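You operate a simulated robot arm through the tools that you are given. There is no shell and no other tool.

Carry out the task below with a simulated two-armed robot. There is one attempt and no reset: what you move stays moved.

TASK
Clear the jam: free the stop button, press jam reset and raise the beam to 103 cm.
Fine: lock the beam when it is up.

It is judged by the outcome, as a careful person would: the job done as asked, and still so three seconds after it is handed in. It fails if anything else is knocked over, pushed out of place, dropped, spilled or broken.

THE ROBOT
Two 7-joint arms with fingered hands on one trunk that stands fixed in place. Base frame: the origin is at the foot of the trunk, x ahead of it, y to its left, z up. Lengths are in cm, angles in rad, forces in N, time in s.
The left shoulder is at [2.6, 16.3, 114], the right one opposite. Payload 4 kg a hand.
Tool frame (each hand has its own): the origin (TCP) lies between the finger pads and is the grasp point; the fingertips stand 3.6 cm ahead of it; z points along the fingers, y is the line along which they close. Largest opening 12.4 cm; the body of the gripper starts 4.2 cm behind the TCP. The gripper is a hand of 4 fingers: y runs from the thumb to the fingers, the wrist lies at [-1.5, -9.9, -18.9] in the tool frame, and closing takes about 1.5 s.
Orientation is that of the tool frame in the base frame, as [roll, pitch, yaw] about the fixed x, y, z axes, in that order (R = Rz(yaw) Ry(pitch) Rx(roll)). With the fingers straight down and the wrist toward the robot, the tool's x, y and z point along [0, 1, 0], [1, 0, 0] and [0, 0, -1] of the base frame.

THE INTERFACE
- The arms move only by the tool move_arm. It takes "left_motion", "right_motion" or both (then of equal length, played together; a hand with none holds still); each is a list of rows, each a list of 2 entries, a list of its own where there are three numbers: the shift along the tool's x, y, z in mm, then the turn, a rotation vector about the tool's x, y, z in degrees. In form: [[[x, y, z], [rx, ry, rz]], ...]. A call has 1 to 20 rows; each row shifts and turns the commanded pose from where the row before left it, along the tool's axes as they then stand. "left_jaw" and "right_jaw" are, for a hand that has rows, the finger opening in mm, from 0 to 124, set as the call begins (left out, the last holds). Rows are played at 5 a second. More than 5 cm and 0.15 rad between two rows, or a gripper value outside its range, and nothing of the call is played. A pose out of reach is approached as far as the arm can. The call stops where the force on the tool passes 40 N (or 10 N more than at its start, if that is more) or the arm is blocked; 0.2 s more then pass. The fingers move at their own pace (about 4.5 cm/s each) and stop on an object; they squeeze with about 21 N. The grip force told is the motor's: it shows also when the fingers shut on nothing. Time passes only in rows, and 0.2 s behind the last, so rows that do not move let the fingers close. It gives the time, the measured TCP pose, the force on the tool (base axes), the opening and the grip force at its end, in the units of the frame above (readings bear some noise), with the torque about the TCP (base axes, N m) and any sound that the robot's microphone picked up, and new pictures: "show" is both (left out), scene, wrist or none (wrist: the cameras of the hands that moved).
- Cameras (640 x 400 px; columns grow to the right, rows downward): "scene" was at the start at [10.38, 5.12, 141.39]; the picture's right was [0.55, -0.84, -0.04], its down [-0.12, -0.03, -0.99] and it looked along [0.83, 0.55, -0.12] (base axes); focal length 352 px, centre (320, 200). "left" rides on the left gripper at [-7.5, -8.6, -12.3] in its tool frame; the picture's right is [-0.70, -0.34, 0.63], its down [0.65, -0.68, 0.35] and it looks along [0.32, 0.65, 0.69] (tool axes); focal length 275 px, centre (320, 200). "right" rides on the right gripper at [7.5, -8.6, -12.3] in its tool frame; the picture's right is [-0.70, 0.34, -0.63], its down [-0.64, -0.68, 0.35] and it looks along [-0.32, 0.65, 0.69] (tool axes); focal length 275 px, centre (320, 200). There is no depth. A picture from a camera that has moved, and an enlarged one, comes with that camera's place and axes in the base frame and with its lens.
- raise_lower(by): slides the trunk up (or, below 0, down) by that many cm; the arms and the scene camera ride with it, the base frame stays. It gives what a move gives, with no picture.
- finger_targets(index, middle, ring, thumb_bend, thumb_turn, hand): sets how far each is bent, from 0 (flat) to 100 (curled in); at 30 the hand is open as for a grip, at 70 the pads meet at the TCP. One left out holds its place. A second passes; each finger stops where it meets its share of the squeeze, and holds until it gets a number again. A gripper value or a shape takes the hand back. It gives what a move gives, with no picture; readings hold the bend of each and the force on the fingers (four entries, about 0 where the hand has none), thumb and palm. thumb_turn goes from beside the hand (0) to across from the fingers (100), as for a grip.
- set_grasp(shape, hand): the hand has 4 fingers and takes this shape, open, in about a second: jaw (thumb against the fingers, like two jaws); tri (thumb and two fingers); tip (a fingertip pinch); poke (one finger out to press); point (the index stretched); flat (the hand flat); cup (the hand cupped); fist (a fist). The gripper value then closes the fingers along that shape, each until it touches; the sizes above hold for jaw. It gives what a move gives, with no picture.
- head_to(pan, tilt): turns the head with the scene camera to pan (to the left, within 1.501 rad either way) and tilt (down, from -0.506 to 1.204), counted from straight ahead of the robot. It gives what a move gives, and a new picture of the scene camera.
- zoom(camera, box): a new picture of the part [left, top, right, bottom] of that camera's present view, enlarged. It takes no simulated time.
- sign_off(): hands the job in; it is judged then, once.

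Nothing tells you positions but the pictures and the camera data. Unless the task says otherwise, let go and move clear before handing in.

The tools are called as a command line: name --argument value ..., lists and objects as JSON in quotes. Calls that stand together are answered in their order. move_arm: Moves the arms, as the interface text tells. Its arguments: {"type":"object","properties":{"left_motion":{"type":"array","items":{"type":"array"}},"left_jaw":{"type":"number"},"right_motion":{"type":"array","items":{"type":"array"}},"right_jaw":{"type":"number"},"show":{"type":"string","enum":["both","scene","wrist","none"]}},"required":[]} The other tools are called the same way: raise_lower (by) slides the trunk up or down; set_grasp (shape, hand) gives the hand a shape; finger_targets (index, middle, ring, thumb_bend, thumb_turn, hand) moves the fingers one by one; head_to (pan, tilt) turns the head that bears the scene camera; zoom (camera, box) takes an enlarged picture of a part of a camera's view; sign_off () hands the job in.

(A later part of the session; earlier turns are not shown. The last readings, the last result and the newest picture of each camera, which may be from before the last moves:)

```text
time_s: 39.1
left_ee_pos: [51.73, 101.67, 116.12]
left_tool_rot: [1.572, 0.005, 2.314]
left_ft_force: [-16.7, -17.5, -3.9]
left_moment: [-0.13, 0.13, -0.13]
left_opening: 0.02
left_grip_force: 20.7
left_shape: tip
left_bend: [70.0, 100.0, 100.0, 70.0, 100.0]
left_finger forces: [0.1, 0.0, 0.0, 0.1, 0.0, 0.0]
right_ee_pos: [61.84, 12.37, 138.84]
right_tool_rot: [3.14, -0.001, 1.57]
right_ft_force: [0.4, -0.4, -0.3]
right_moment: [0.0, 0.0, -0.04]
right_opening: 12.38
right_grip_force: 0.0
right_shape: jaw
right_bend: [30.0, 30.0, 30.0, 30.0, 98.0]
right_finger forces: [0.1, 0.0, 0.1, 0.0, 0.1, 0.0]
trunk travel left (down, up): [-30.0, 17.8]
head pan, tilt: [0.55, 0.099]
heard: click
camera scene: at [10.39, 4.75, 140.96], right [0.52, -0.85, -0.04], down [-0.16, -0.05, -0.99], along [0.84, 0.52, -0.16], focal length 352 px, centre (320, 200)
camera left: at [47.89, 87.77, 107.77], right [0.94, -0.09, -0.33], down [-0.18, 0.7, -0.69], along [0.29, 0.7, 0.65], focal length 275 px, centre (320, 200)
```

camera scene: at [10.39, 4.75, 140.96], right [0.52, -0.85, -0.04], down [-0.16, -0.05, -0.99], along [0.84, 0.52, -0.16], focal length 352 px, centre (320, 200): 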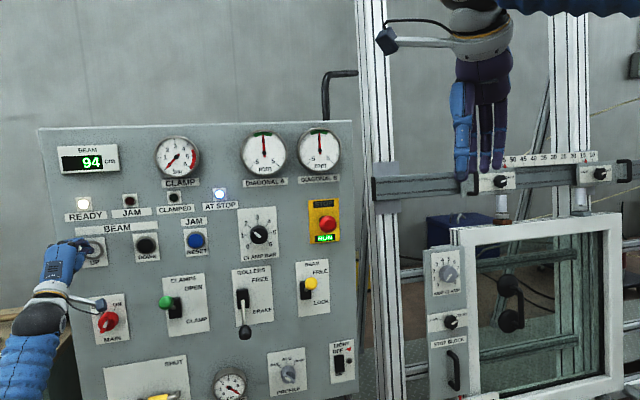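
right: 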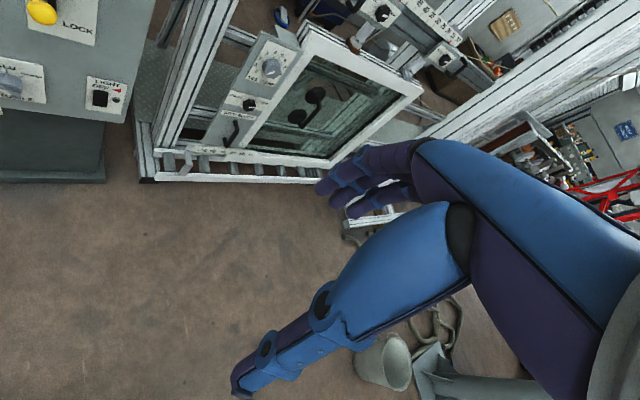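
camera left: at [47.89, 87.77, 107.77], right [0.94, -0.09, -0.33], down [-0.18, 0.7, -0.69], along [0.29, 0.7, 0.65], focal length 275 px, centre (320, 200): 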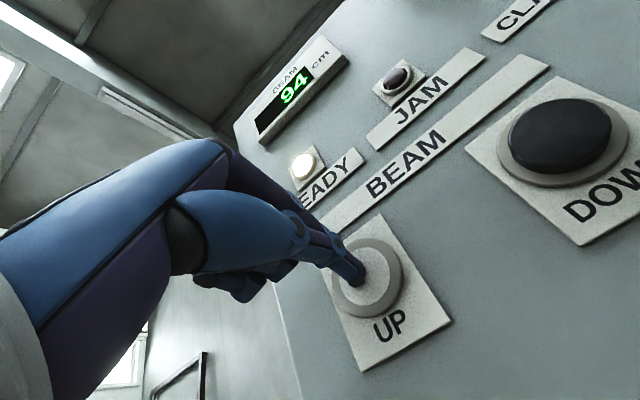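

UP has clicked and the display reads 94. I'll hold briefly to see how it moves.

move_arm --left_motion '[[[0, 0, 0], [0, 0, 0]], [[0, 0, 0], [0, 0, 0]]]'

```text
time_s: 39.8
left_ee_pos: [51.84, 101.68, 116.09]
left_tool_rot: [1.573, 0.008, 2.314]
left_ft_force: [-19.3, -18.4, -3.2]
left_moment: [-0.07, 0.13, -0.08]
left_opening: 0.0
left_grip_force: 20.8
left_shape: tip
left_bend: [70.0, 100.0, 100.0, 70.0, 100.0]
left_finger forces: [0.0, 0.0, 0.0, 0.0, 0.1, 0.0]
right_ee_pos: [61.82, 12.29, 138.89]
right_tool_rot: [3.139, -0.001, 1.571]
right_ft_force: [0.3, 0.6, 0.1]
right_moment: [-0.02, -0.01, -0.02]
right_opening: 12.39
right_grip_force: 0.0
right_shape: jaw
right_bend: [30.0, 30.0, 30.0, 30.0, 98.0]
right_finger forces: [0.1, 0.0, 0.1, 0.0, 0.0, 0.0]
trunk travel left (down, up): [-30.0, 17.8]
head pan, tilt: [0.55, 0.099]
camera scene: at [10.38, 4.77, 140.97], right [0.52, -0.85, -0.04], down [-0.16, -0.05, -0.99], along [0.84, 0.52, -0.16], focal length 352 px, centre (320, 200)
camera left: at [47.92, 87.8, 107.77], right [0.94, -0.09, -0.33], down [-0.18, 0.7, -0.69], along [0.29, 0.7, 0.65], focal length 275 px, centre (320, 200)
```

scene: 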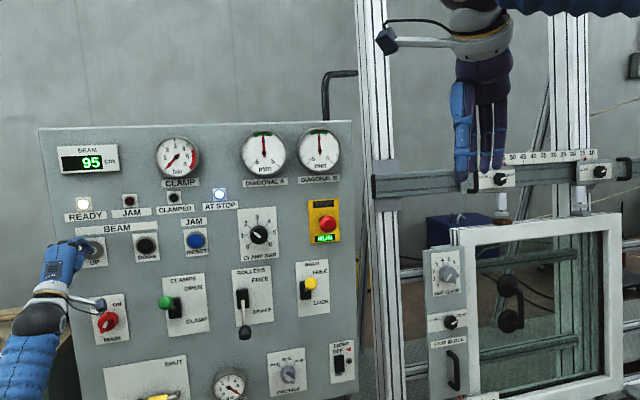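
left: 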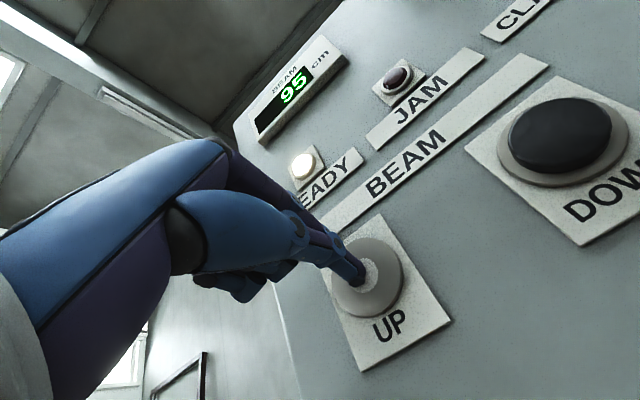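

The beam rises while UP is held, at about 2 cm/s. I'll keep holding, in measured bursts.

move_arm --left_motion '[[[0, 0, 0], [0, 0, 0]], [[0, 0, 0], [0, 0, 0]], [[0, 0, 0], [0, 0, 0]], [[0, 0, 0], [0, 0, 0]], [[0, 0, 0], [0, 0, 0]]]'

```text
time_s: 41.0
left_ee_pos: [51.91, 101.64, 116.15]
left_tool_rot: [1.573, 0.009, 2.313]
left_ft_force: [-20.7, -16.9, -1.5]
left_moment: [-0.04, 0.07, -0.05]
left_opening: 0.0
left_grip_force: 21.0
left_shape: tip
left_bend: [70.0, 100.0, 100.0, 70.0, 100.0]
left_finger forces: [0.0, 0.1, 0.0, 0.0, 0.0, 0.0]
right_ee_pos: [61.73, 12.39, 138.99]
right_tool_rot: [3.14, 0.0, 1.57]
right_ft_force: [0.0, 0.6, 0.3]
right_moment: [0.0, -0.03, 0.0]
right_opening: 12.34
right_grip_force: 0.1
right_shape: jaw
right_bend: [30.0, 30.0, 30.0, 30.0, 98.0]
right_finger forces: [0.0, 0.0, 0.1, 0.1, 0.0, 0.0]
trunk travel left (down, up): [-30.0, 17.8]
head pan, tilt: [0.55, 0.099]
camera scene: at [10.37, 4.76, 140.97], right [0.52, -0.85, -0.04], down [-0.16, -0.05, -0.99], along [0.84, 0.52, -0.16], focal length 352 px, centre (320, 200)
camera left: at [47.93, 87.79, 107.76], right [0.94, -0.09, -0.33], down [-0.18, 0.7, -0.69], along [0.29, 0.7, 0.65], focal length 275 px, centre (320, 200)
```

scene: 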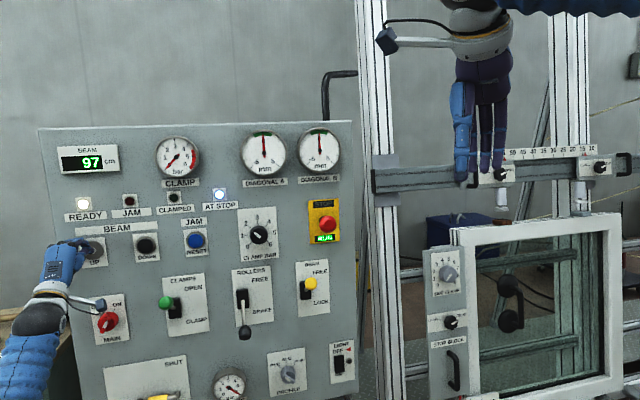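
left: 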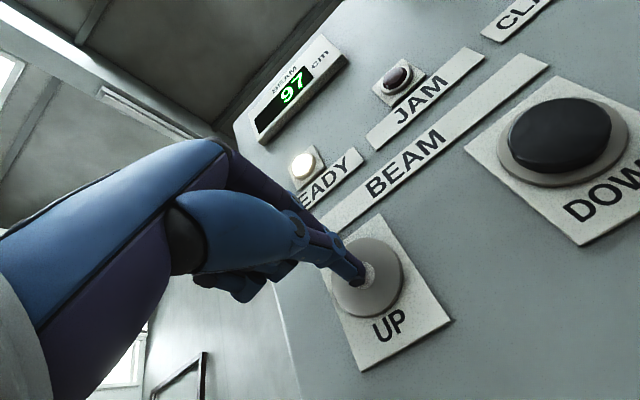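

move_arm --left_motion '[[[0, 0, 0], [0, 0, 0]], [[0, 0, 0], [0, 0, 0]], [[0, 0, 0], [0, 0, 0]], [[0, 0, 0], [0, 0, 0]], [[0, 0, 0], [0, 0, 0]], [[0, 0, 0], [0, 0, 0]], [[0, 0, 0], [0, 0, 0]], [[0, 0, 0], [0, 0, 0]]]'

```text
time_s: 42.8
left_ee_pos: [51.77, 101.6, 116.17]
left_tool_rot: [1.573, 0.007, 2.312]
left_ft_force: [-21.2, -16.4, -0.1]
left_moment: [0.01, 0.02, 0.0]
left_opening: 0.02
left_grip_force: 21.3
left_shape: tip
left_bend: [70.0, 100.0, 100.0, 70.0, 100.0]
left_finger forces: [0.0, 0.1, 0.0, 0.0, 0.0, 0.1]
right_ee_pos: [61.8, 12.38, 138.93]
right_tool_rot: [3.14, -0.003, 1.571]
right_ft_force: [0.0, 1.4, -1.1]
right_moment: [0.01, -0.02, 0.02]
right_opening: 12.37
right_grip_force: 0.2
right_shape: jaw
right_bend: [30.0, 30.0, 30.0, 30.0, 98.0]
right_finger forces: [0.0, 0.0, 0.0, 0.0, 0.0, 0.1]
trunk travel left (down, up): [-30.0, 17.8]
head pan, tilt: [0.55, 0.099]
camera scene: at [10.36, 4.76, 140.97], right [0.52, -0.85, -0.04], down [-0.16, -0.05, -0.99], along [0.84, 0.52, -0.16], focal length 352 px, centre (320, 200)
camera left: at [47.93, 87.79, 107.76], right [0.94, -0.09, -0.33], down [-0.18, 0.7, -0.69], along [0.29, 0.7, 0.65], focal length 275 px, centre (320, 200)
```

scene: 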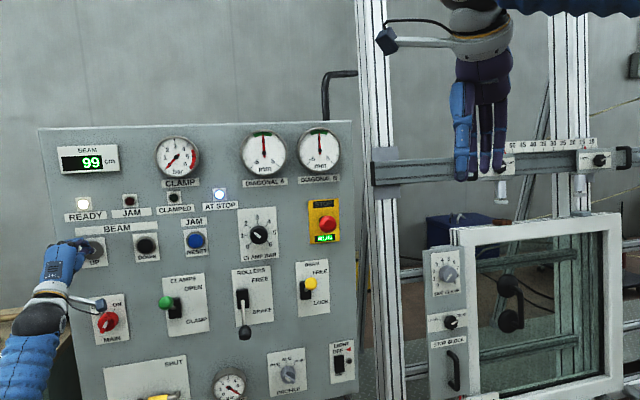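
left: 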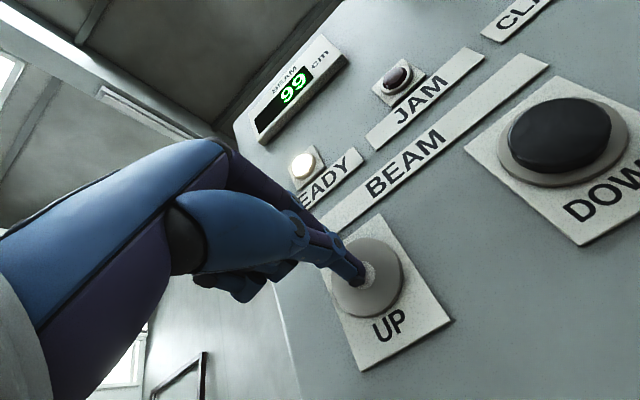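

move_arm --left_motion '[[[0, 0, 0], [0, 0, 0]], [[0, 0, 0], [0, 0, 0]], [[0, 0, 0], [0, 0, 0]], [[0, 0, 0], [0, 0, 0]], [[0, 0, 0], [0, 0, 0]]]'

```text
time_s: 44.0
left_ee_pos: [51.78, 101.7, 116.05]
left_tool_rot: [1.573, 0.006, 2.313]
left_ft_force: [-21.8, -16.8, -0.2]
left_moment: [-0.04, 0.04, -0.03]
left_opening: 0.03
left_grip_force: 21.0
left_shape: tip
left_bend: [70.0, 100.0, 100.0, 70.0, 100.0]
left_finger forces: [0.0, 0.0, 0.0, 0.0, 0.0, 0.0]
right_ee_pos: [61.75, 12.39, 138.91]
right_tool_rot: [3.14, -0.001, 1.57]
right_ft_force: [0.2, -0.2, 0.2]
right_moment: [-0.01, 0.01, -0.04]
right_opening: 12.36
right_grip_force: 0.1
right_shape: jaw
right_bend: [30.0, 30.0, 30.0, 30.0, 98.0]
right_finger forces: [0.0, 0.0, 0.0, 0.0, 0.1, 0.0]
trunk travel left (down, up): [-30.0, 17.8]
head pan, tilt: [0.55, 0.099]
camera scene: at [10.36, 4.76, 140.97], right [0.52, -0.85, -0.04], down [-0.16, -0.05, -0.99], along [0.84, 0.52, -0.16], focal length 352 px, centre (320, 200)
camera left: at [47.93, 87.79, 107.76], right [0.94, -0.09, -0.33], down [-0.18, 0.7, -0.69], along [0.29, 0.7, 0.65], focal length 275 px, centre (320, 200)
```

scene: 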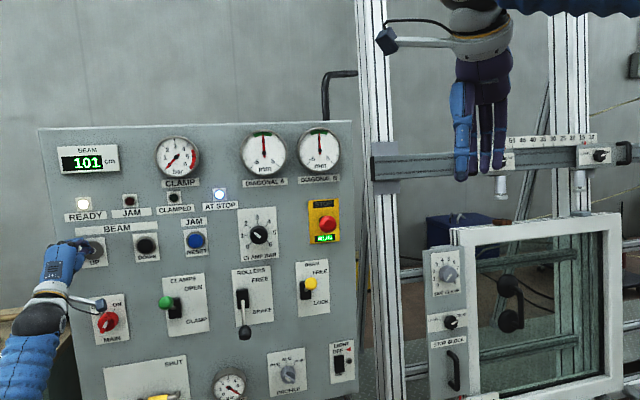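
left: 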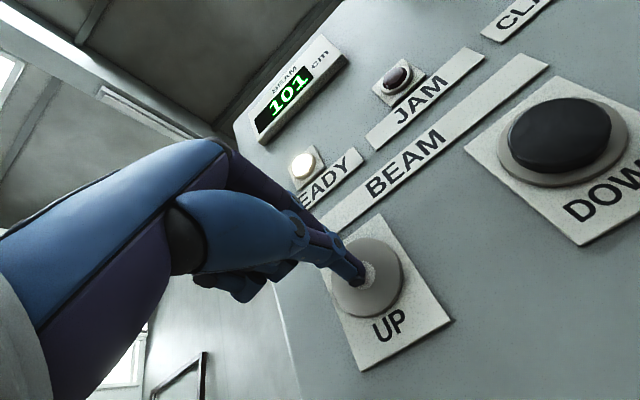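

move_arm --left_motion '[[[0, 0, 0], [0, 0, 0]]]'

```text
time_s: 44.4
left_ee_pos: [51.84, 101.7, 116.22]
left_tool_rot: [1.573, 0.008, 2.313]
left_ft_force: [-22.1, -16.9, -1.4]
left_moment: [-0.04, 0.06, 0.01]
left_opening: 0.02
left_grip_force: 21.3
left_shape: tip
left_bend: [70.0, 100.0, 100.0, 70.0, 100.0]
left_finger forces: [0.0, 0.0, 0.1, 0.0, 0.0, 0.1]
right_ee_pos: [61.71, 12.24, 138.92]
right_tool_rot: [3.139, -0.002, 1.572]
right_ft_force: [0.2, 0.2, -0.4]
right_moment: [0.01, 0.02, -0.02]
right_opening: 12.35
right_grip_force: 0.0
right_shape: jaw
right_bend: [30.0, 30.0, 30.0, 30.0, 98.0]
right_finger forces: [0.1, 0.1, 0.0, 0.1, 0.1, 0.0]
trunk travel left (down, up): [-30.0, 17.8]
head pan, tilt: [0.55, 0.099]
camera scene: at [10.36, 4.76, 140.97], right [0.52, -0.85, -0.04], down [-0.16, -0.05, -0.99], along [0.84, 0.52, -0.16], focal length 352 px, centre (320, 200)
camera left: at [47.93, 87.79, 107.76], right [0.94, -0.09, -0.33], down [-0.18, 0.7, -0.69], along [0.29, 0.7, 0.65], focal length 275 px, centre (320, 200)
```

scene: 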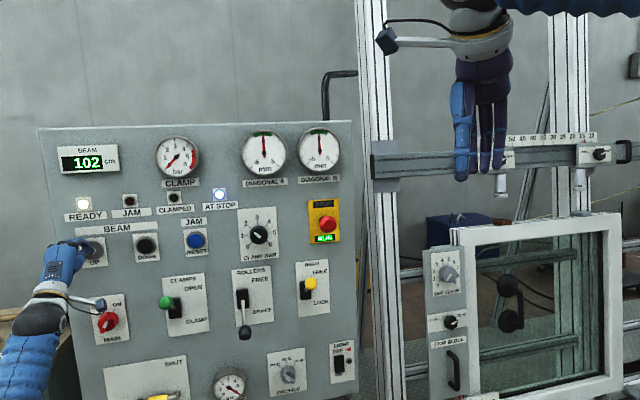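
left: 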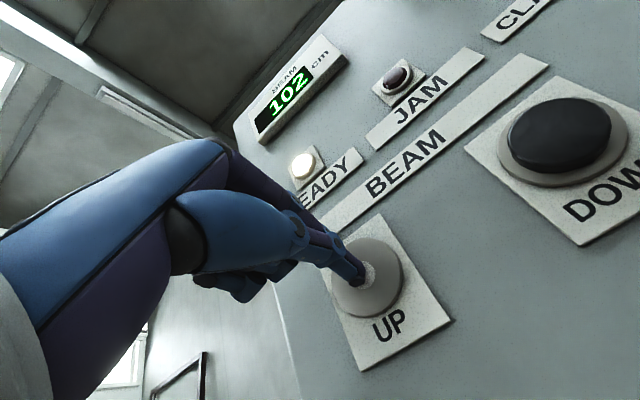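

The display reads 102, so the beam is near 101.6 and rising at 1.5 cm/s. I'll hold 0.8 s more and then release quickly.

move_arm --left_motion '[[[0, 0, 0], [0, 0, 0]], [[0, 0, 0], [0, 0, 0]], [[0, 0, 0], [0, 0, 0]], [[0, 0, 0], [0, 0, 0]], [[0, 0, -30], [0, 0, 0]], [[0, 0, -10], [0, 0, 0]]]'

zoom --camera "scene" --box '[30, 130, 350, 330]'

```text
time_s: 45.8
left_ee_pos: [49.07, 99.01, 115.83]
left_tool_rot: [1.577, 0.008, 2.312]
left_ft_force: [0.2, -0.8, -1.3]
left_moment: [-0.02, 0.03, 0.02]
left_opening: 0.0
left_grip_force: 21.1
left_shape: tip
left_bend: [70.0, 100.0, 100.0, 70.0, 100.0]
left_finger forces: [0.1, 0.1, 0.1, 0.0, 0.1, 0.1]
right_ee_pos: [61.91, 12.47, 138.87]
right_tool_rot: [3.141, 0.001, 1.572]
right_ft_force: [-0.4, 0.1, 0.0]
right_moment: [0.03, 0.02, 0.01]
right_opening: 12.37
right_grip_force: 0.2
right_shape: jaw
right_bend: [30.0, 30.0, 30.0, 30.0, 98.0]
right_finger forces: [0.0, 0.1, 0.1, 0.0, 0.0, 0.0]
trunk travel left (down, up): [-30.0, 17.8]
head pan, tilt: [0.55, 0.099]
camera scene: at [10.56, 4.91, 140.95], right [0.52, -0.85, -0.04], down [-0.16, -0.05, -0.99], along [0.84, 0.52, -0.16], focal length 352 px, centre (320, 200)
camera left: at [45.19, 85.13, 107.55], right [0.94, -0.09, -0.34], down [-0.18, 0.7, -0.69], along [0.3, 0.71, 0.64], focal length 275 px, centre (320, 200)
```

scene: 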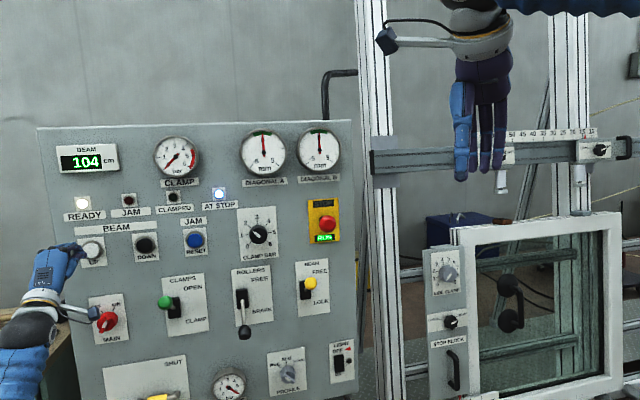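
left: 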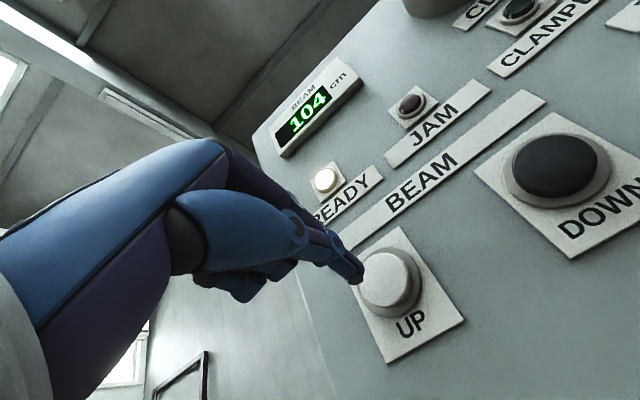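

```text
2.00 times, centred on (190, 230) of scene
camera zoom: at [10.56, 4.91, 140.95], right [0.52, -0.85, -0.04], down [-0.16, -0.05, -0.99], along [0.84, 0.52, -0.16], focal length 705 px, centre (580, 140)
```

zoom: 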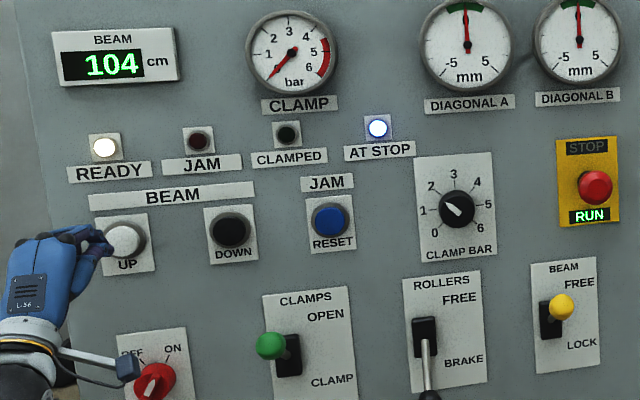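

The display shows 104, a slight overshoot. I'll tap DOWN to bring it back, first lining up in front of that button.

move_arm --left_motion '[[[-45, 0, 0], [0, 0, 0]], [[-45, 0, 0], [0, 0, 0]], [[-44, 0, 0], [0, 0, 0]], [[0, 0, 0], [0, 0, 0]]]'

zoom --camera "left" --box '[160, 120, 560, 370]'

```text
time_s: 46.8
left_ee_pos: [58.16, 89.19, 115.98]
left_tool_rot: [1.575, 0.007, 2.311]
left_ft_force: [-0.7, 0.6, 1.3]
left_moment: [0.04, -0.02, 0.0]
left_opening: 0.0
left_grip_force: 21.1
left_shape: tip
left_bend: [70.0, 100.0, 100.0, 70.0, 100.0]
left_finger forces: [0.0, 0.0, 0.0, 0.0, 0.0, 0.1]
right_ee_pos: [61.89, 12.55, 138.84]
right_tool_rot: [3.141, 0.001, 1.571]
right_ft_force: [0.9, 0.2, 0.5]
right_moment: [-0.03, -0.02, -0.01]
right_opening: 12.39
right_grip_force: 0.1
right_shape: jaw
right_bend: [30.0, 30.0, 30.0, 30.0, 98.0]
right_finger forces: [0.0, 0.0, 0.0, 0.0, 0.0, 0.1]
trunk travel left (down, up): [-30.0, 17.8]
head pan, tilt: [0.55, 0.099]
camera scene: at [10.5, 4.99, 140.95], right [0.52, -0.85, -0.04], down [-0.16, -0.05, -0.99], along [0.84, 0.52, -0.16], focal length 352 px, centre (320, 200)
camera left: at [54.27, 75.29, 107.67], right [0.94, -0.09, -0.33], down [-0.18, 0.7, -0.69], along [0.3, 0.71, 0.64], focal length 275 px, centre (320, 200)
```

scene: 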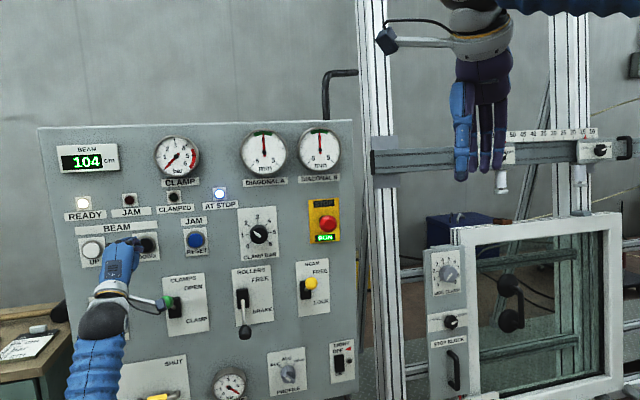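
left: 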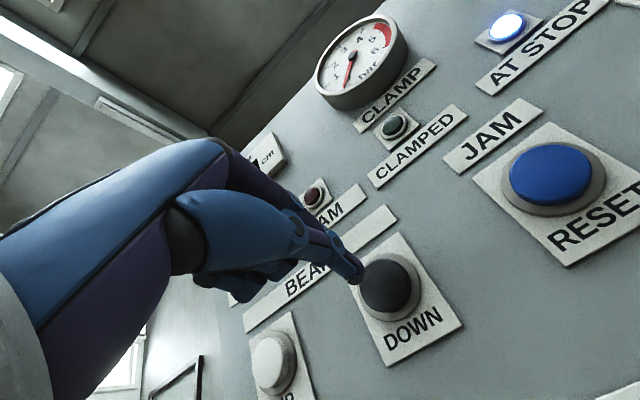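

```text
1.60 times, centred on (360, 245) of left
camera zoom: at [54.27, 75.29, 107.67], right [0.94, -0.09, -0.33], down [-0.18, 0.7, -0.69], along [0.3, 0.71, 0.64], focal length 440 px, centre (256, 128)
```

zoom: 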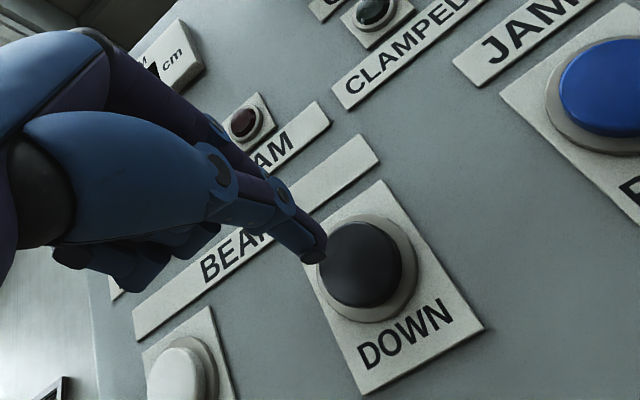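

move_arm --left_motion '[[[3, 0, 15], [0, 0, 0]], [[0, 0, 13], [0, 0, 0]], [[0, 0, 0], [0, 0, 0]]]' --show "wrist"

move_arm --left_motion '[[[0, 0, 7], [0, 0, 0]], [[0, 0, 4], [0, 0, 0]], [[0, 0, -20], [0, 0, 0]], [[0, 0, 0], [0, 0, 0]]]'

zoom --camera "scene" --box '[30, 130, 350, 330]'

```text
time_s: 47.5
left_ee_pos: [60.0, 91.32, 116.11]
left_tool_rot: [1.575, 0.007, 2.317]
left_ft_force: [-0.4, -1.2, 0.5]
left_moment: [-0.02, -0.01, -0.02]
left_opening: 0.0
left_grip_force: 20.9
left_shape: tip
left_bend: [70.0, 100.0, 100.0, 70.0, 100.0]
left_finger forces: [0.0, 0.1, 0.0, 0.1, 0.0, 0.0]
right_ee_pos: [61.93, 12.48, 138.76]
right_tool_rot: [-3.14, -0.001, 1.571]
right_ft_force: [-1.0, -0.4, 0.3]
right_moment: [0.01, 0.01, 0.02]
right_opening: 12.36
right_grip_force: 0.1
right_shape: jaw
right_bend: [30.0, 30.0, 30.0, 30.0, 98.0]
right_finger forces: [0.0, 0.0, 0.0, 0.0, 0.0, 0.0]
trunk travel left (down, up): [-30.0, 17.8]
head pan, tilt: [0.55, 0.099]
camera left: at [56.12, 77.36, 107.68], right [0.94, -0.09, -0.33], down [-0.18, 0.7, -0.69], along [0.3, 0.71, 0.64], focal length 275 px, centre (320, 200)
```

left: 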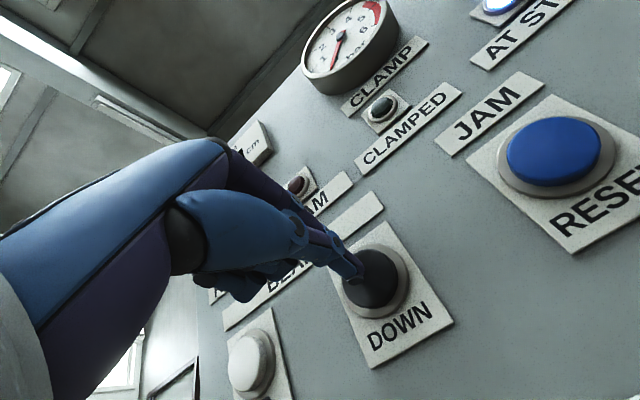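

```text
time_s: 48.5
left_ee_pos: [59.26, 90.7, 115.92]
left_tool_rot: [1.576, 0.008, 2.312]
left_ft_force: [0.0, -0.1, -0.2]
left_moment: [-0.01, 0.02, 0.0]
left_opening: 0.0
left_grip_force: 20.7
left_shape: tip
left_bend: [70.0, 100.0, 100.0, 70.0, 100.0]
left_finger forces: [0.0, 0.0, 0.0, 0.1, 0.0, 0.0]
right_ee_pos: [61.91, 12.54, 138.74]
right_tool_rot: [3.141, -0.001, 1.571]
right_ft_force: [0.1, 0.3, -0.5]
right_moment: [0.01, 0.02, 0.01]
right_opening: 12.36
right_grip_force: 0.1
right_shape: jaw
right_bend: [30.0, 30.0, 30.0, 30.0, 98.0]
right_finger forces: [0.0, 0.1, 0.1, 0.0, 0.1, 0.0]
trunk travel left (down, up): [-30.0, 17.8]
head pan, tilt: [0.55, 0.099]
heard: click
camera scene: at [10.61, 4.94, 140.94], right [0.52, -0.85, -0.04], down [-0.16, -0.05, -0.99], along [0.84, 0.52, -0.17], focal length 352 px, centre (320, 200)
camera left: at [55.44, 76.8, 107.68], right [0.94, -0.09, -0.33], down [-0.18, 0.7, -0.69], along [0.3, 0.71, 0.64], focal length 275 px, centre (320, 200)
```

scene: 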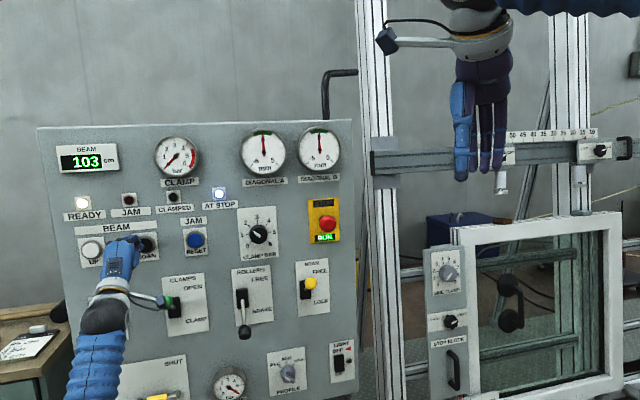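
left: 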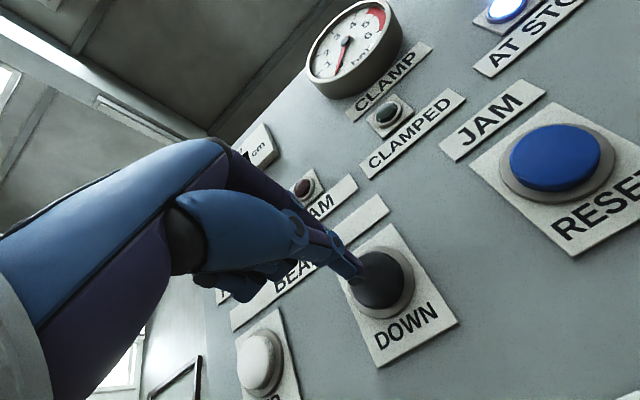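

```text
2.00 times, centred on (190, 230) of scene
camera zoom: at [10.61, 4.94, 140.94], right [0.52, -0.85, -0.04], down [-0.16, -0.05, -0.99], along [0.84, 0.52, -0.17], focal length 705 px, centre (580, 140)
```

zoom: 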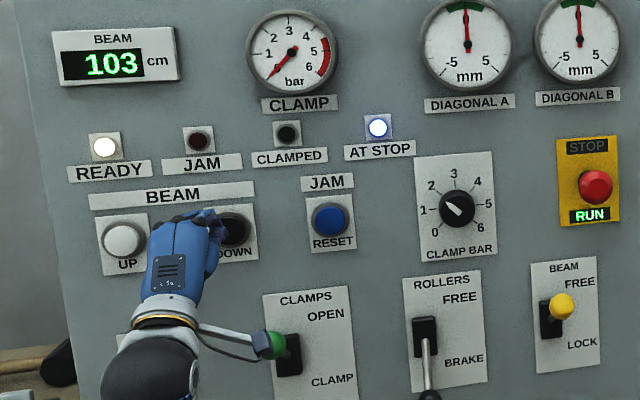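

The display reads 103 cm with READY and RUN lit. Now I'll lock the beam: back off, form the open jaw and move in front of the yellow lever's ball (about u=17.5, z=102).

move_arm --left_motion '[[[0, 0, -45], [0, 0, 0]], [[0, 0, -45], [0, 0, 0]], [[0, 0, -45], [0, 0, 0]], [[-40, -10, 0], [0, 0, 0]], [[-40, -10, 0], [0, 0, 0]], [[-40, -12, 0], [0, 0, 0]], [[-40, -12, 0], [0, 0, 0]], [[-40, -12, 0], [0, 0, 0]], [[-40, -12, 0], [0, 0, 0]], [[-40, -14, 0], [0, 0, 0]], [[-40, -14, 0], [0, 0, 0]], [[-40, -14, 0], [0, 0, 0]], [[-40, -14, 0], [0, 0, 0]], [[-41, -12, 0], [0, 0, 0]], [[0, 0, 0], [0, 0, 0]]]'

set_grasp --hand "left" --shape "jaw"

zoom --camera "left" --box '[0, 0, 640, 400]'

zoom --camera "scene" --box '[30, 130, 350, 330]'

```text
time_s: 51.8
left_ee_pos: [78.82, 50.52, 103.38]
left_tool_rot: [1.552, -0.02, 2.326]
left_ft_force: [0.6, 0.8, -0.3]
left_moment: [0.02, -0.01, -0.02]
left_opening: 0.0
left_grip_force: 21.6
left_shape: tip
left_bend: [70.0, 100.0, 100.0, 70.0, 100.0]
left_finger forces: [0.0, 0.1, 0.1, 0.1, 0.0, 0.0]
right_ee_pos: [61.91, 12.4, 138.88]
right_tool_rot: [3.141, 0.001, 1.572]
right_ft_force: [0.9, 0.8, -0.2]
right_moment: [0.02, 0.01, 0.01]
right_opening: 12.34
right_grip_force: 0.1
right_shape: jaw
right_bend: [30.0, 30.0, 30.0, 30.0, 98.0]
right_finger forces: [0.0, 0.0, 0.1, 0.0, 0.0, 0.0]
trunk travel left (down, up): [-30.0, 17.8]
head pan, tilt: [0.55, 0.099]
camera scene: at [10.56, 4.89, 140.95], right [0.52, -0.85, -0.04], down [-0.16, -0.05, -0.99], along [0.84, 0.52, -0.16], focal length 352 px, centre (320, 200)
camera left: at [75.09, 36.81, 94.68], right [0.94, -0.06, -0.34], down [-0.19, 0.72, -0.66], along [0.29, 0.69, 0.67], focal length 275 px, centre (320, 200)
```

scene: 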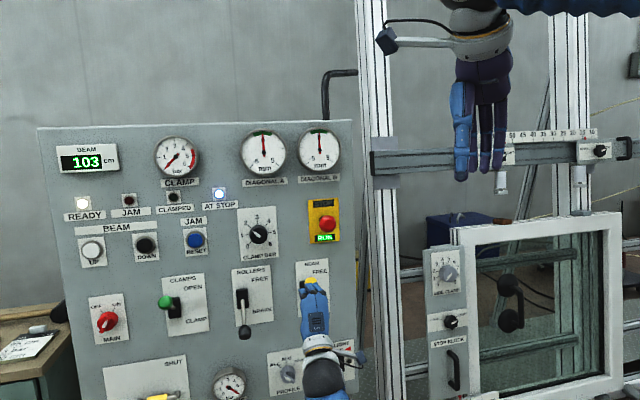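
left: 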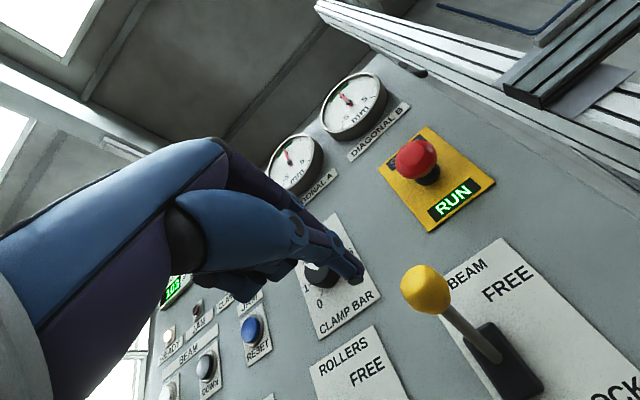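

```text
time_s: 52.6
left_ee_pos: [78.9, 50.61, 103.7]
left_tool_rot: [1.553, -0.013, 2.331]
left_ft_force: [-0.6, -0.2, -0.3]
left_moment: [0.03, 0.0, -0.03]
left_opening: 12.37
left_grip_force: 0.1
left_shape: jaw
left_bend: [30.0, 30.0, 30.0, 30.0, 98.0]
left_finger forces: [0.0, 0.0, 0.0, 0.0, 0.1, 0.0]
right_ee_pos: [62.02, 12.53, 138.77]
right_tool_rot: [-3.141, 0.001, 1.572]
right_ft_force: [0.2, 0.1, -0.7]
right_moment: [0.0, 0.02, 0.01]
right_opening: 12.38
right_grip_force: 0.0
right_shape: jaw
right_bend: [30.0, 30.0, 30.0, 30.0, 98.0]
right_finger forces: [0.0, 0.0, 0.0, 0.0, 0.0, 0.0]
trunk travel left (down, up): [-30.0, 17.8]
head pan, tilt: [0.55, 0.099]
```

```text
1.00 times, centred on (320, 200) of left (not enlarged: the box is as wide or as high as the picture)
camera zoom: at [75.15, 36.94, 94.98], right [0.94, -0.06, -0.33], down [-0.19, 0.72, -0.67], along [0.28, 0.69, 0.67], focal length 275 px, centre (320, 200)
```

zoom: 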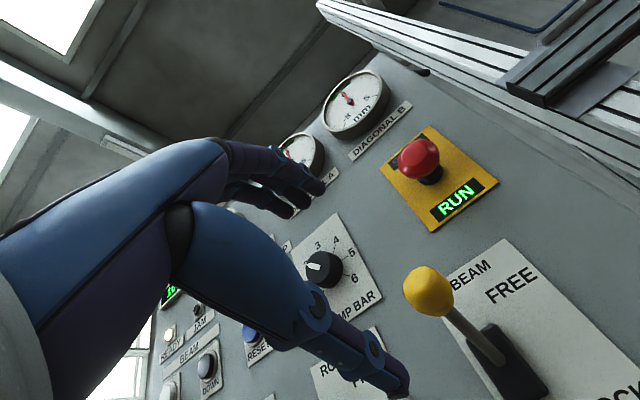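

```text
2.00 times, centred on (190, 230) of scene
camera zoom: at [10.59, 4.89, 140.94], right [0.52, -0.85, -0.04], down [-0.16, -0.05, -0.99], along [0.84, 0.52, -0.16], focal length 705 px, centre (580, 140)
```

zoom: 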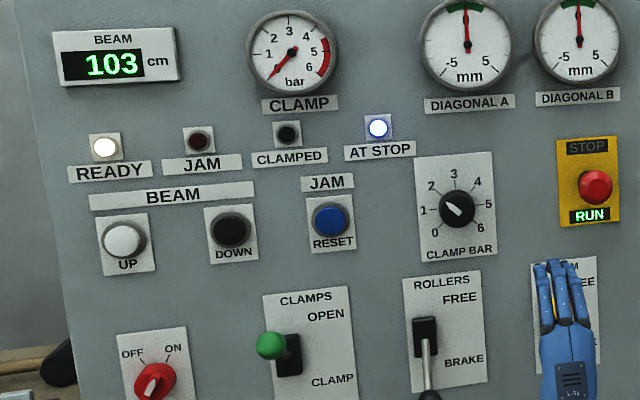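

The ball re-triangulates to (88.1, 57.2, 102.2). I'll advance with the jaw open so the ball lies between the upper fingers and the thumb.

move_arm --left_motion '[[[0, 0, 20], [0, 0, 0]], [[0, 0, 20], [0, 0, 0]], [[0, 0, 20], [0, 0, 0]], [[0, 0, 0], [0, 0, 0]]]'

zoom --camera "scene" --box '[260, 230, 400, 370]'

```text
time_s: 53.6
left_ee_pos: [83.68, 52.92, 102.69]
left_tool_rot: [1.575, 0.007, 2.314]
left_ft_force: [-1.4, 0.3, 0.5]
left_moment: [-0.01, 0.01, 0.01]
left_opening: 12.39
left_grip_force: 0.0
left_shape: jaw
left_bend: [30.0, 30.0, 30.0, 30.0, 98.0]
left_finger forces: [0.0, 0.0, 0.0, 0.1, 0.0, 0.0]
right_ee_pos: [61.99, 12.36, 138.97]
right_tool_rot: [3.141, 0.001, 1.571]
right_ft_force: [0.3, 0.2, 0.1]
right_moment: [0.0, 0.01, 0.03]
right_opening: 12.38
right_grip_force: 0.1
right_shape: jaw
right_bend: [30.0, 30.0, 30.0, 30.0, 98.0]
right_finger forces: [0.1, 0.0, 0.1, 0.0, 0.0, 0.0]
trunk travel left (down, up): [-30.0, 17.8]
head pan, tilt: [0.55, 0.099]
camera scene: at [10.56, 4.85, 140.95], right [0.52, -0.85, -0.04], down [-0.16, -0.05, -0.99], along [0.84, 0.52, -0.16], focal length 352 px, centre (320, 200)
camera left: at [79.75, 39.01, 94.41], right [0.94, -0.09, -0.33], down [-0.18, 0.7, -0.69], along [0.3, 0.71, 0.64], focal length 275 px, centre (320, 200)
```

scene: 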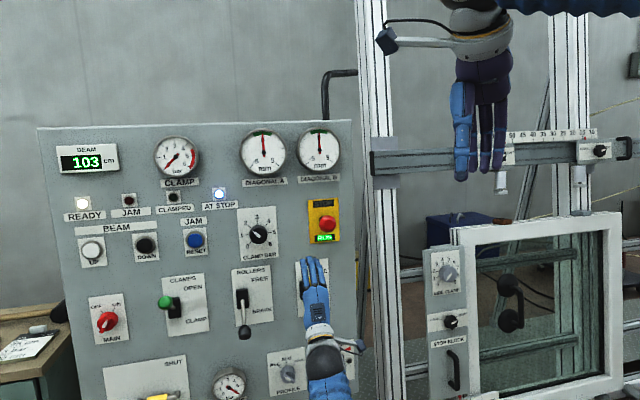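
left: 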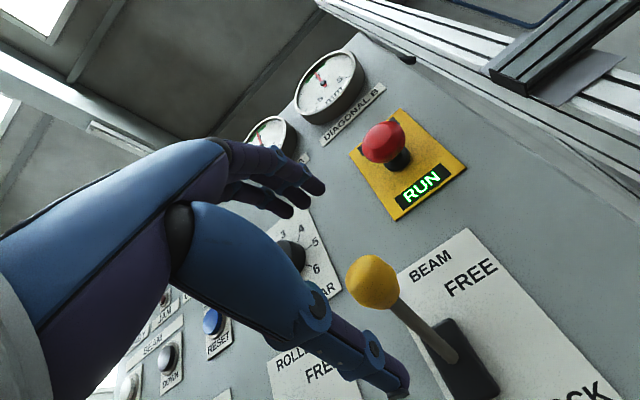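

```text
2.86 times, centred on (330, 300) of scene
camera zoom: at [10.56, 4.85, 140.95], right [0.52, -0.85, -0.04], down [-0.16, -0.05, -0.99], along [0.84, 0.52, -0.16], focal length 1007 px, centre (291, -86)
```

zoom: 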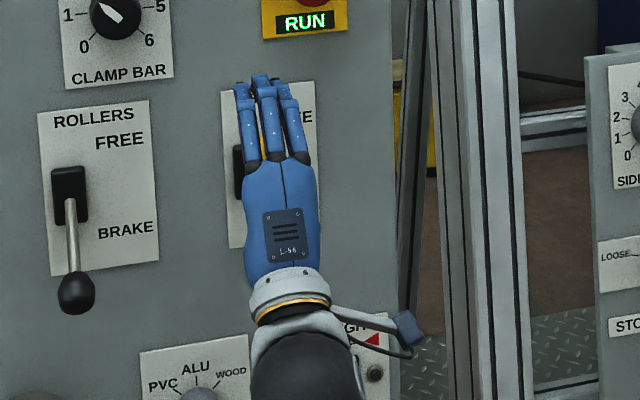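

move_arm --left_motion '[[[0, 0, 20], [0, 0, 0]], [[0, 0, 20], [0, 0, 0]], [[0, 0, 0], [0, 0, 0]]]' --show "wrist"

move_arm --left_motion '[[[0, 0, 0], [0, 0, 0]], [[0, 0, 0], [0, 0, 0]], [[0, 0, 0], [0, 0, 0]], [[0, 0, 0], [0, 0, 0]], [[0, 0, 0], [0, 0, 0]]]' --left_jaw 56

zoom --camera "scene" --box '[260, 230, 400, 370]'

```text
time_s: 54.5
left_ee_pos: [86.69, 55.73, 102.89]
left_tool_rot: [1.575, 0.007, 2.312]
left_ft_force: [0.4, -0.2, 0.4]
left_moment: [0.01, -0.02, 0.02]
left_opening: 12.38
left_grip_force: 0.0
left_shape: jaw
left_bend: [30.0, 30.0, 30.0, 30.0, 98.0]
left_finger forces: [0.0, 0.0, 0.0, 0.0, 0.1, 0.0]
right_ee_pos: [61.96, 12.41, 138.75]
right_tool_rot: [-3.141, 0.0, 1.569]
right_ft_force: [0.4, -0.3, -0.1]
right_moment: [-0.01, -0.01, 0.0]
right_opening: 12.36
right_grip_force: 0.0
right_shape: jaw
right_bend: [30.0, 30.0, 30.0, 30.0, 98.0]
right_finger forces: [0.0, 0.0, 0.0, 0.0, 0.1, 0.0]
trunk travel left (down, up): [-30.0, 17.8]
head pan, tilt: [0.55, 0.099]
camera left: at [82.72, 41.79, 94.45], right [0.94, -0.09, -0.33], down [-0.18, 0.7, -0.69], along [0.3, 0.71, 0.64], focal length 275 px, centre (320, 200)
```

left: 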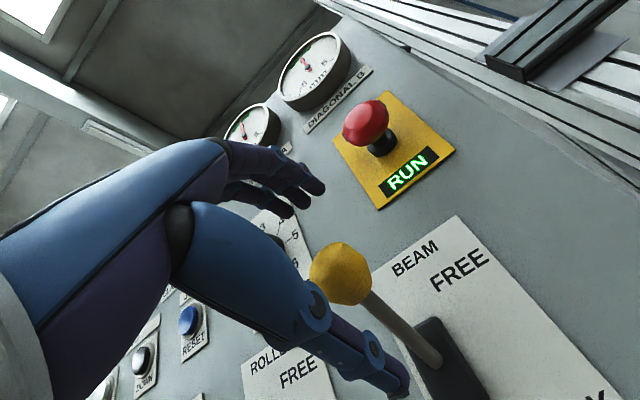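

```text
time_s: 55.6
left_ee_pos: [86.78, 55.68, 102.67]
left_tool_rot: [1.578, 0.007, 2.312]
left_ft_force: [-2.9, -1.7, -8.0]
left_moment: [-0.14, 0.16, -0.02]
left_opening: 6.2
left_grip_force: 0.1
left_shape: jaw
left_bend: [44.0, 48.0, 46.0, 54.0, 100.0]
left_finger forces: [0.0, 0.1, 0.0, 0.1, 8.6, 0.0]
right_ee_pos: [62.09, 12.51, 138.69]
right_tool_rot: [-3.14, 0.0, 1.571]
right_ft_force: [0.1, -0.1, 0.1]
right_moment: [0.02, 0.0, 0.01]
right_opening: 12.38
right_grip_force: 0.1
right_shape: jaw
right_bend: [30.0, 30.0, 30.0, 30.0, 98.0]
right_finger forces: [0.1, 0.1, 0.0, 0.0, 0.0, 0.0]
trunk travel left (down, up): [-30.0, 17.8]
head pan, tilt: [0.55, 0.099]
camera scene: at [10.65, 4.92, 140.93], right [0.52, -0.85, -0.04], down [-0.16, -0.05, -0.99], along [0.84, 0.52, -0.17], focal length 352 px, centre (320, 200)
camera left: at [82.74, 41.81, 94.3], right [0.94, -0.09, -0.34], down [-0.18, 0.7, -0.69], along [0.3, 0.71, 0.64], focal length 275 px, centre (320, 200)
```

scene: 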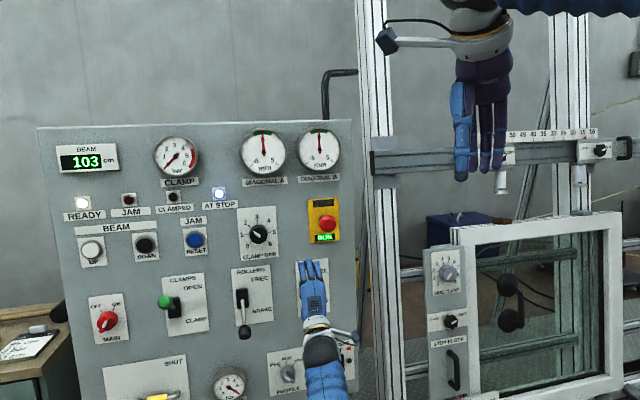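
left: 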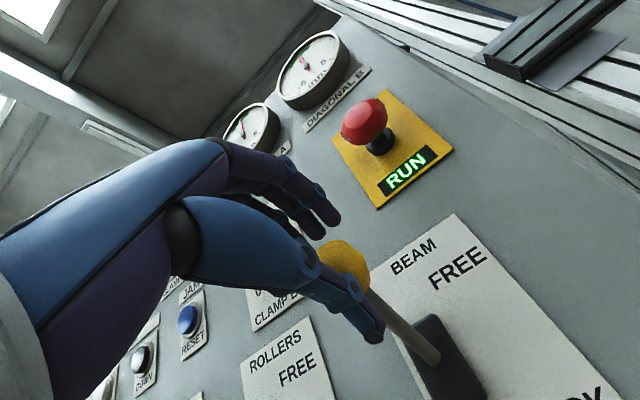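

```text
2.86 times, centred on (330, 300) of scene
camera zoom: at [10.65, 4.92, 140.93], right [0.52, -0.85, -0.04], down [-0.16, -0.05, -0.99], along [0.84, 0.52, -0.17], focal length 1007 px, centre (291, -86)
```

zoom: 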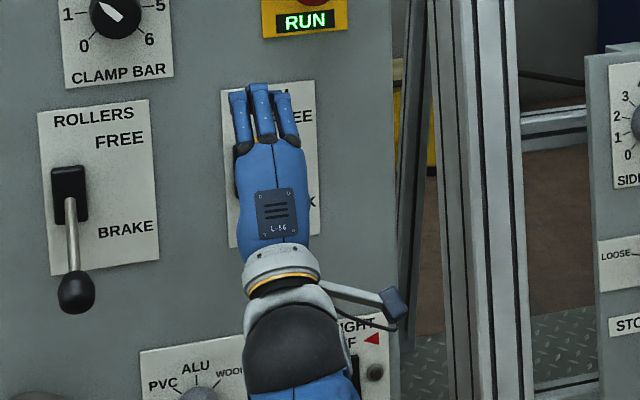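

The lever ball is caged between the thumb and the upper fingers. I'll move the hand down to swing the lever toward LOCK.

move_arm --left_motion '[[[0, -12, 0], [0, 0, 0]], [[0, -12, 0], [0, 0, 0]], [[0, -12, 0], [0, 0, 0]], [[0, -12, 0], [0, 0, 0]], [[0, -12, 0], [0, 0, 0]], [[0, -12, 0], [0, 0, 0]], [[0, 0, 0], [0, 0, 0]]]'

zoom --camera "scene" --box '[260, 230, 400, 370]'

```text
time_s: 57.2
left_ee_pos: [86.65, 55.62, 95.6]
left_tool_rot: [1.576, 0.007, 2.312]
left_ft_force: [0.5, -0.3, 0.4]
left_moment: [-0.02, 0.03, -0.02]
left_opening: 5.64
left_grip_force: 0.0
left_shape: jaw
left_bend: [44.0, 48.0, 46.0, 57.0, 100.0]
left_finger forces: [0.0, 0.0, 0.1, 0.0, 0.0, 0.0]
right_ee_pos: [61.94, 12.51, 138.73]
right_tool_rot: [-3.142, -0.001, 1.57]
right_ft_force: [-0.2, 0.2, -0.3]
right_moment: [0.01, -0.01, 0.01]
right_opening: 12.37
right_grip_force: 0.0
right_shape: jaw
right_bend: [30.0, 30.0, 30.0, 30.0, 98.0]
right_finger forces: [0.0, 0.0, 0.0, 0.0, 0.0, 0.1]
trunk travel left (down, up): [-30.0, 17.8]
head pan, tilt: [0.55, 0.099]
camera scene: at [10.58, 4.89, 140.94], right [0.52, -0.85, -0.04], down [-0.16, -0.05, -0.99], along [0.84, 0.52, -0.16], focal length 352 px, centre (320, 200)
camera left: at [82.67, 41.78, 87.24], right [0.94, -0.09, -0.34], down [-0.18, 0.7, -0.69], along [0.3, 0.71, 0.64], focal length 275 px, centre (320, 200)
```

scene: 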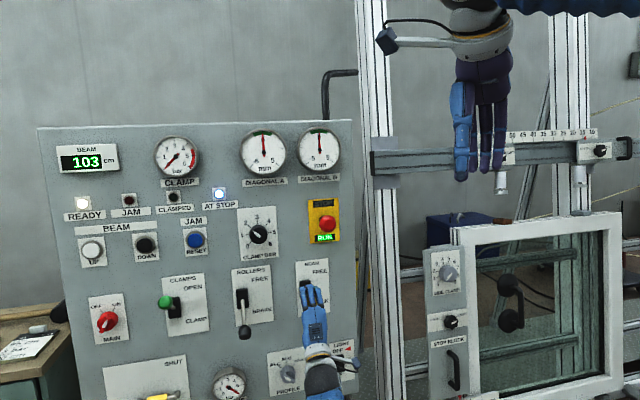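
left: 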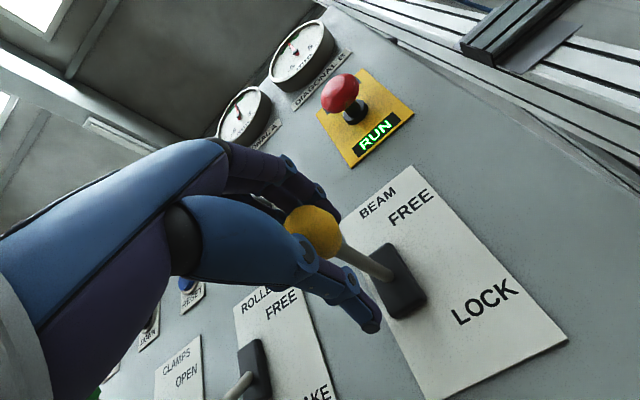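

```text
2.86 times, centred on (330, 300) of scene
camera zoom: at [10.58, 4.89, 140.94], right [0.52, -0.85, -0.04], down [-0.16, -0.05, -0.99], along [0.84, 0.52, -0.16], focal length 1007 px, centre (291, -86)
```

zoom: 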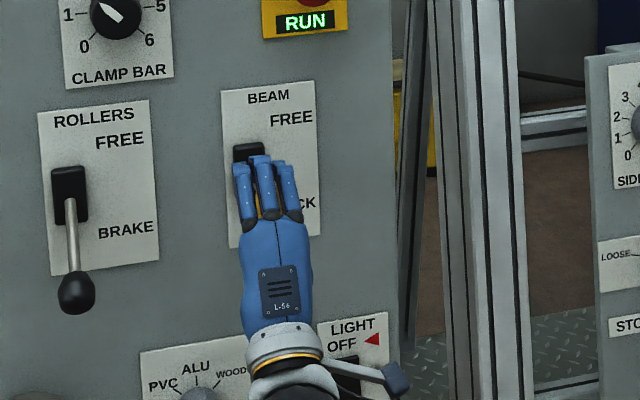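

The lever has swung to about the middle. Continuing down.

move_arm --left_motion '[[[0, -12, 0], [0, 0, 0]], [[0, -12, 0], [0, 0, 0]], [[0, -12, 0], [0, 0, 0]], [[0, -12, 0], [0, 0, 0]], [[0, -10, 0], [0, 0, 0]], [[0, -8, 0], [0, 0, 0]], [[0, 0, 0], [0, 0, 0]]]'

zoom --camera "scene" --box '[260, 230, 400, 370]'

```text
time_s: 58.9
left_ee_pos: [86.53, 55.51, 89.01]
left_tool_rot: [1.574, 0.007, 2.313]
left_ft_force: [0.2, 0.0, 4.0]
left_moment: [0.07, -0.12, -0.02]
left_opening: 5.81
left_grip_force: 0.0
left_shape: jaw
left_bend: [42.0, 46.0, 46.0, 57.0, 100.0]
left_finger forces: [1.8, 1.8, 0.0, 0.0, 0.0, 0.0]
right_ee_pos: [61.97, 12.44, 138.86]
right_tool_rot: [3.141, -0.001, 1.572]
right_ft_force: [-0.4, -0.2, -0.2]
right_moment: [0.03, 0.01, 0.02]
right_opening: 12.35
right_grip_force: 0.0
right_shape: jaw
right_bend: [30.0, 30.0, 30.0, 30.0, 98.0]
right_finger forces: [0.0, 0.0, 0.0, 0.0, 0.1, 0.1]
trunk travel left (down, up): [-30.0, 17.8]
head pan, tilt: [0.55, 0.099]
camera scene: at [10.56, 4.88, 140.95], right [0.52, -0.85, -0.04], down [-0.16, -0.05, -0.99], along [0.84, 0.52, -0.16], focal length 352 px, centre (320, 200)
camera left: at [82.68, 41.64, 80.66], right [0.94, -0.09, -0.33], down [-0.18, 0.7, -0.69], along [0.3, 0.71, 0.64], focal length 275 px, centre (320, 200)
```

scene: 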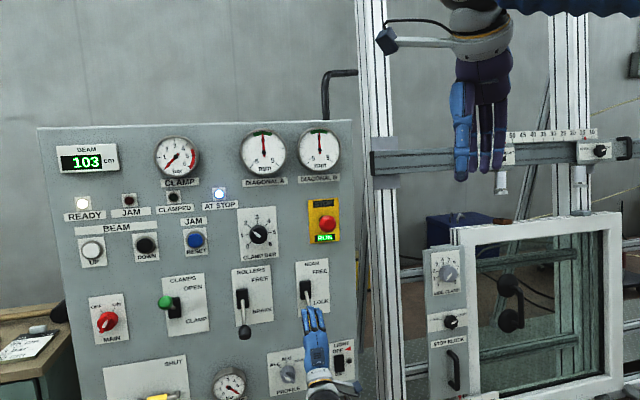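
left: 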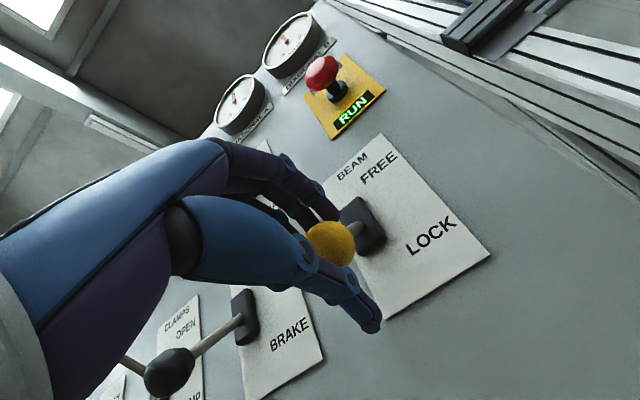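

```text
2.86 times, centred on (330, 300) of scene
camera zoom: at [10.56, 4.88, 140.95], right [0.52, -0.85, -0.04], down [-0.16, -0.05, -0.99], along [0.84, 0.52, -0.16], focal length 1007 px, centre (291, -86)
```

zoom: 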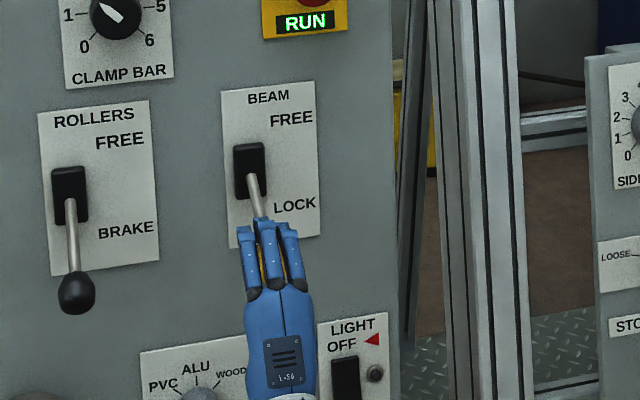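

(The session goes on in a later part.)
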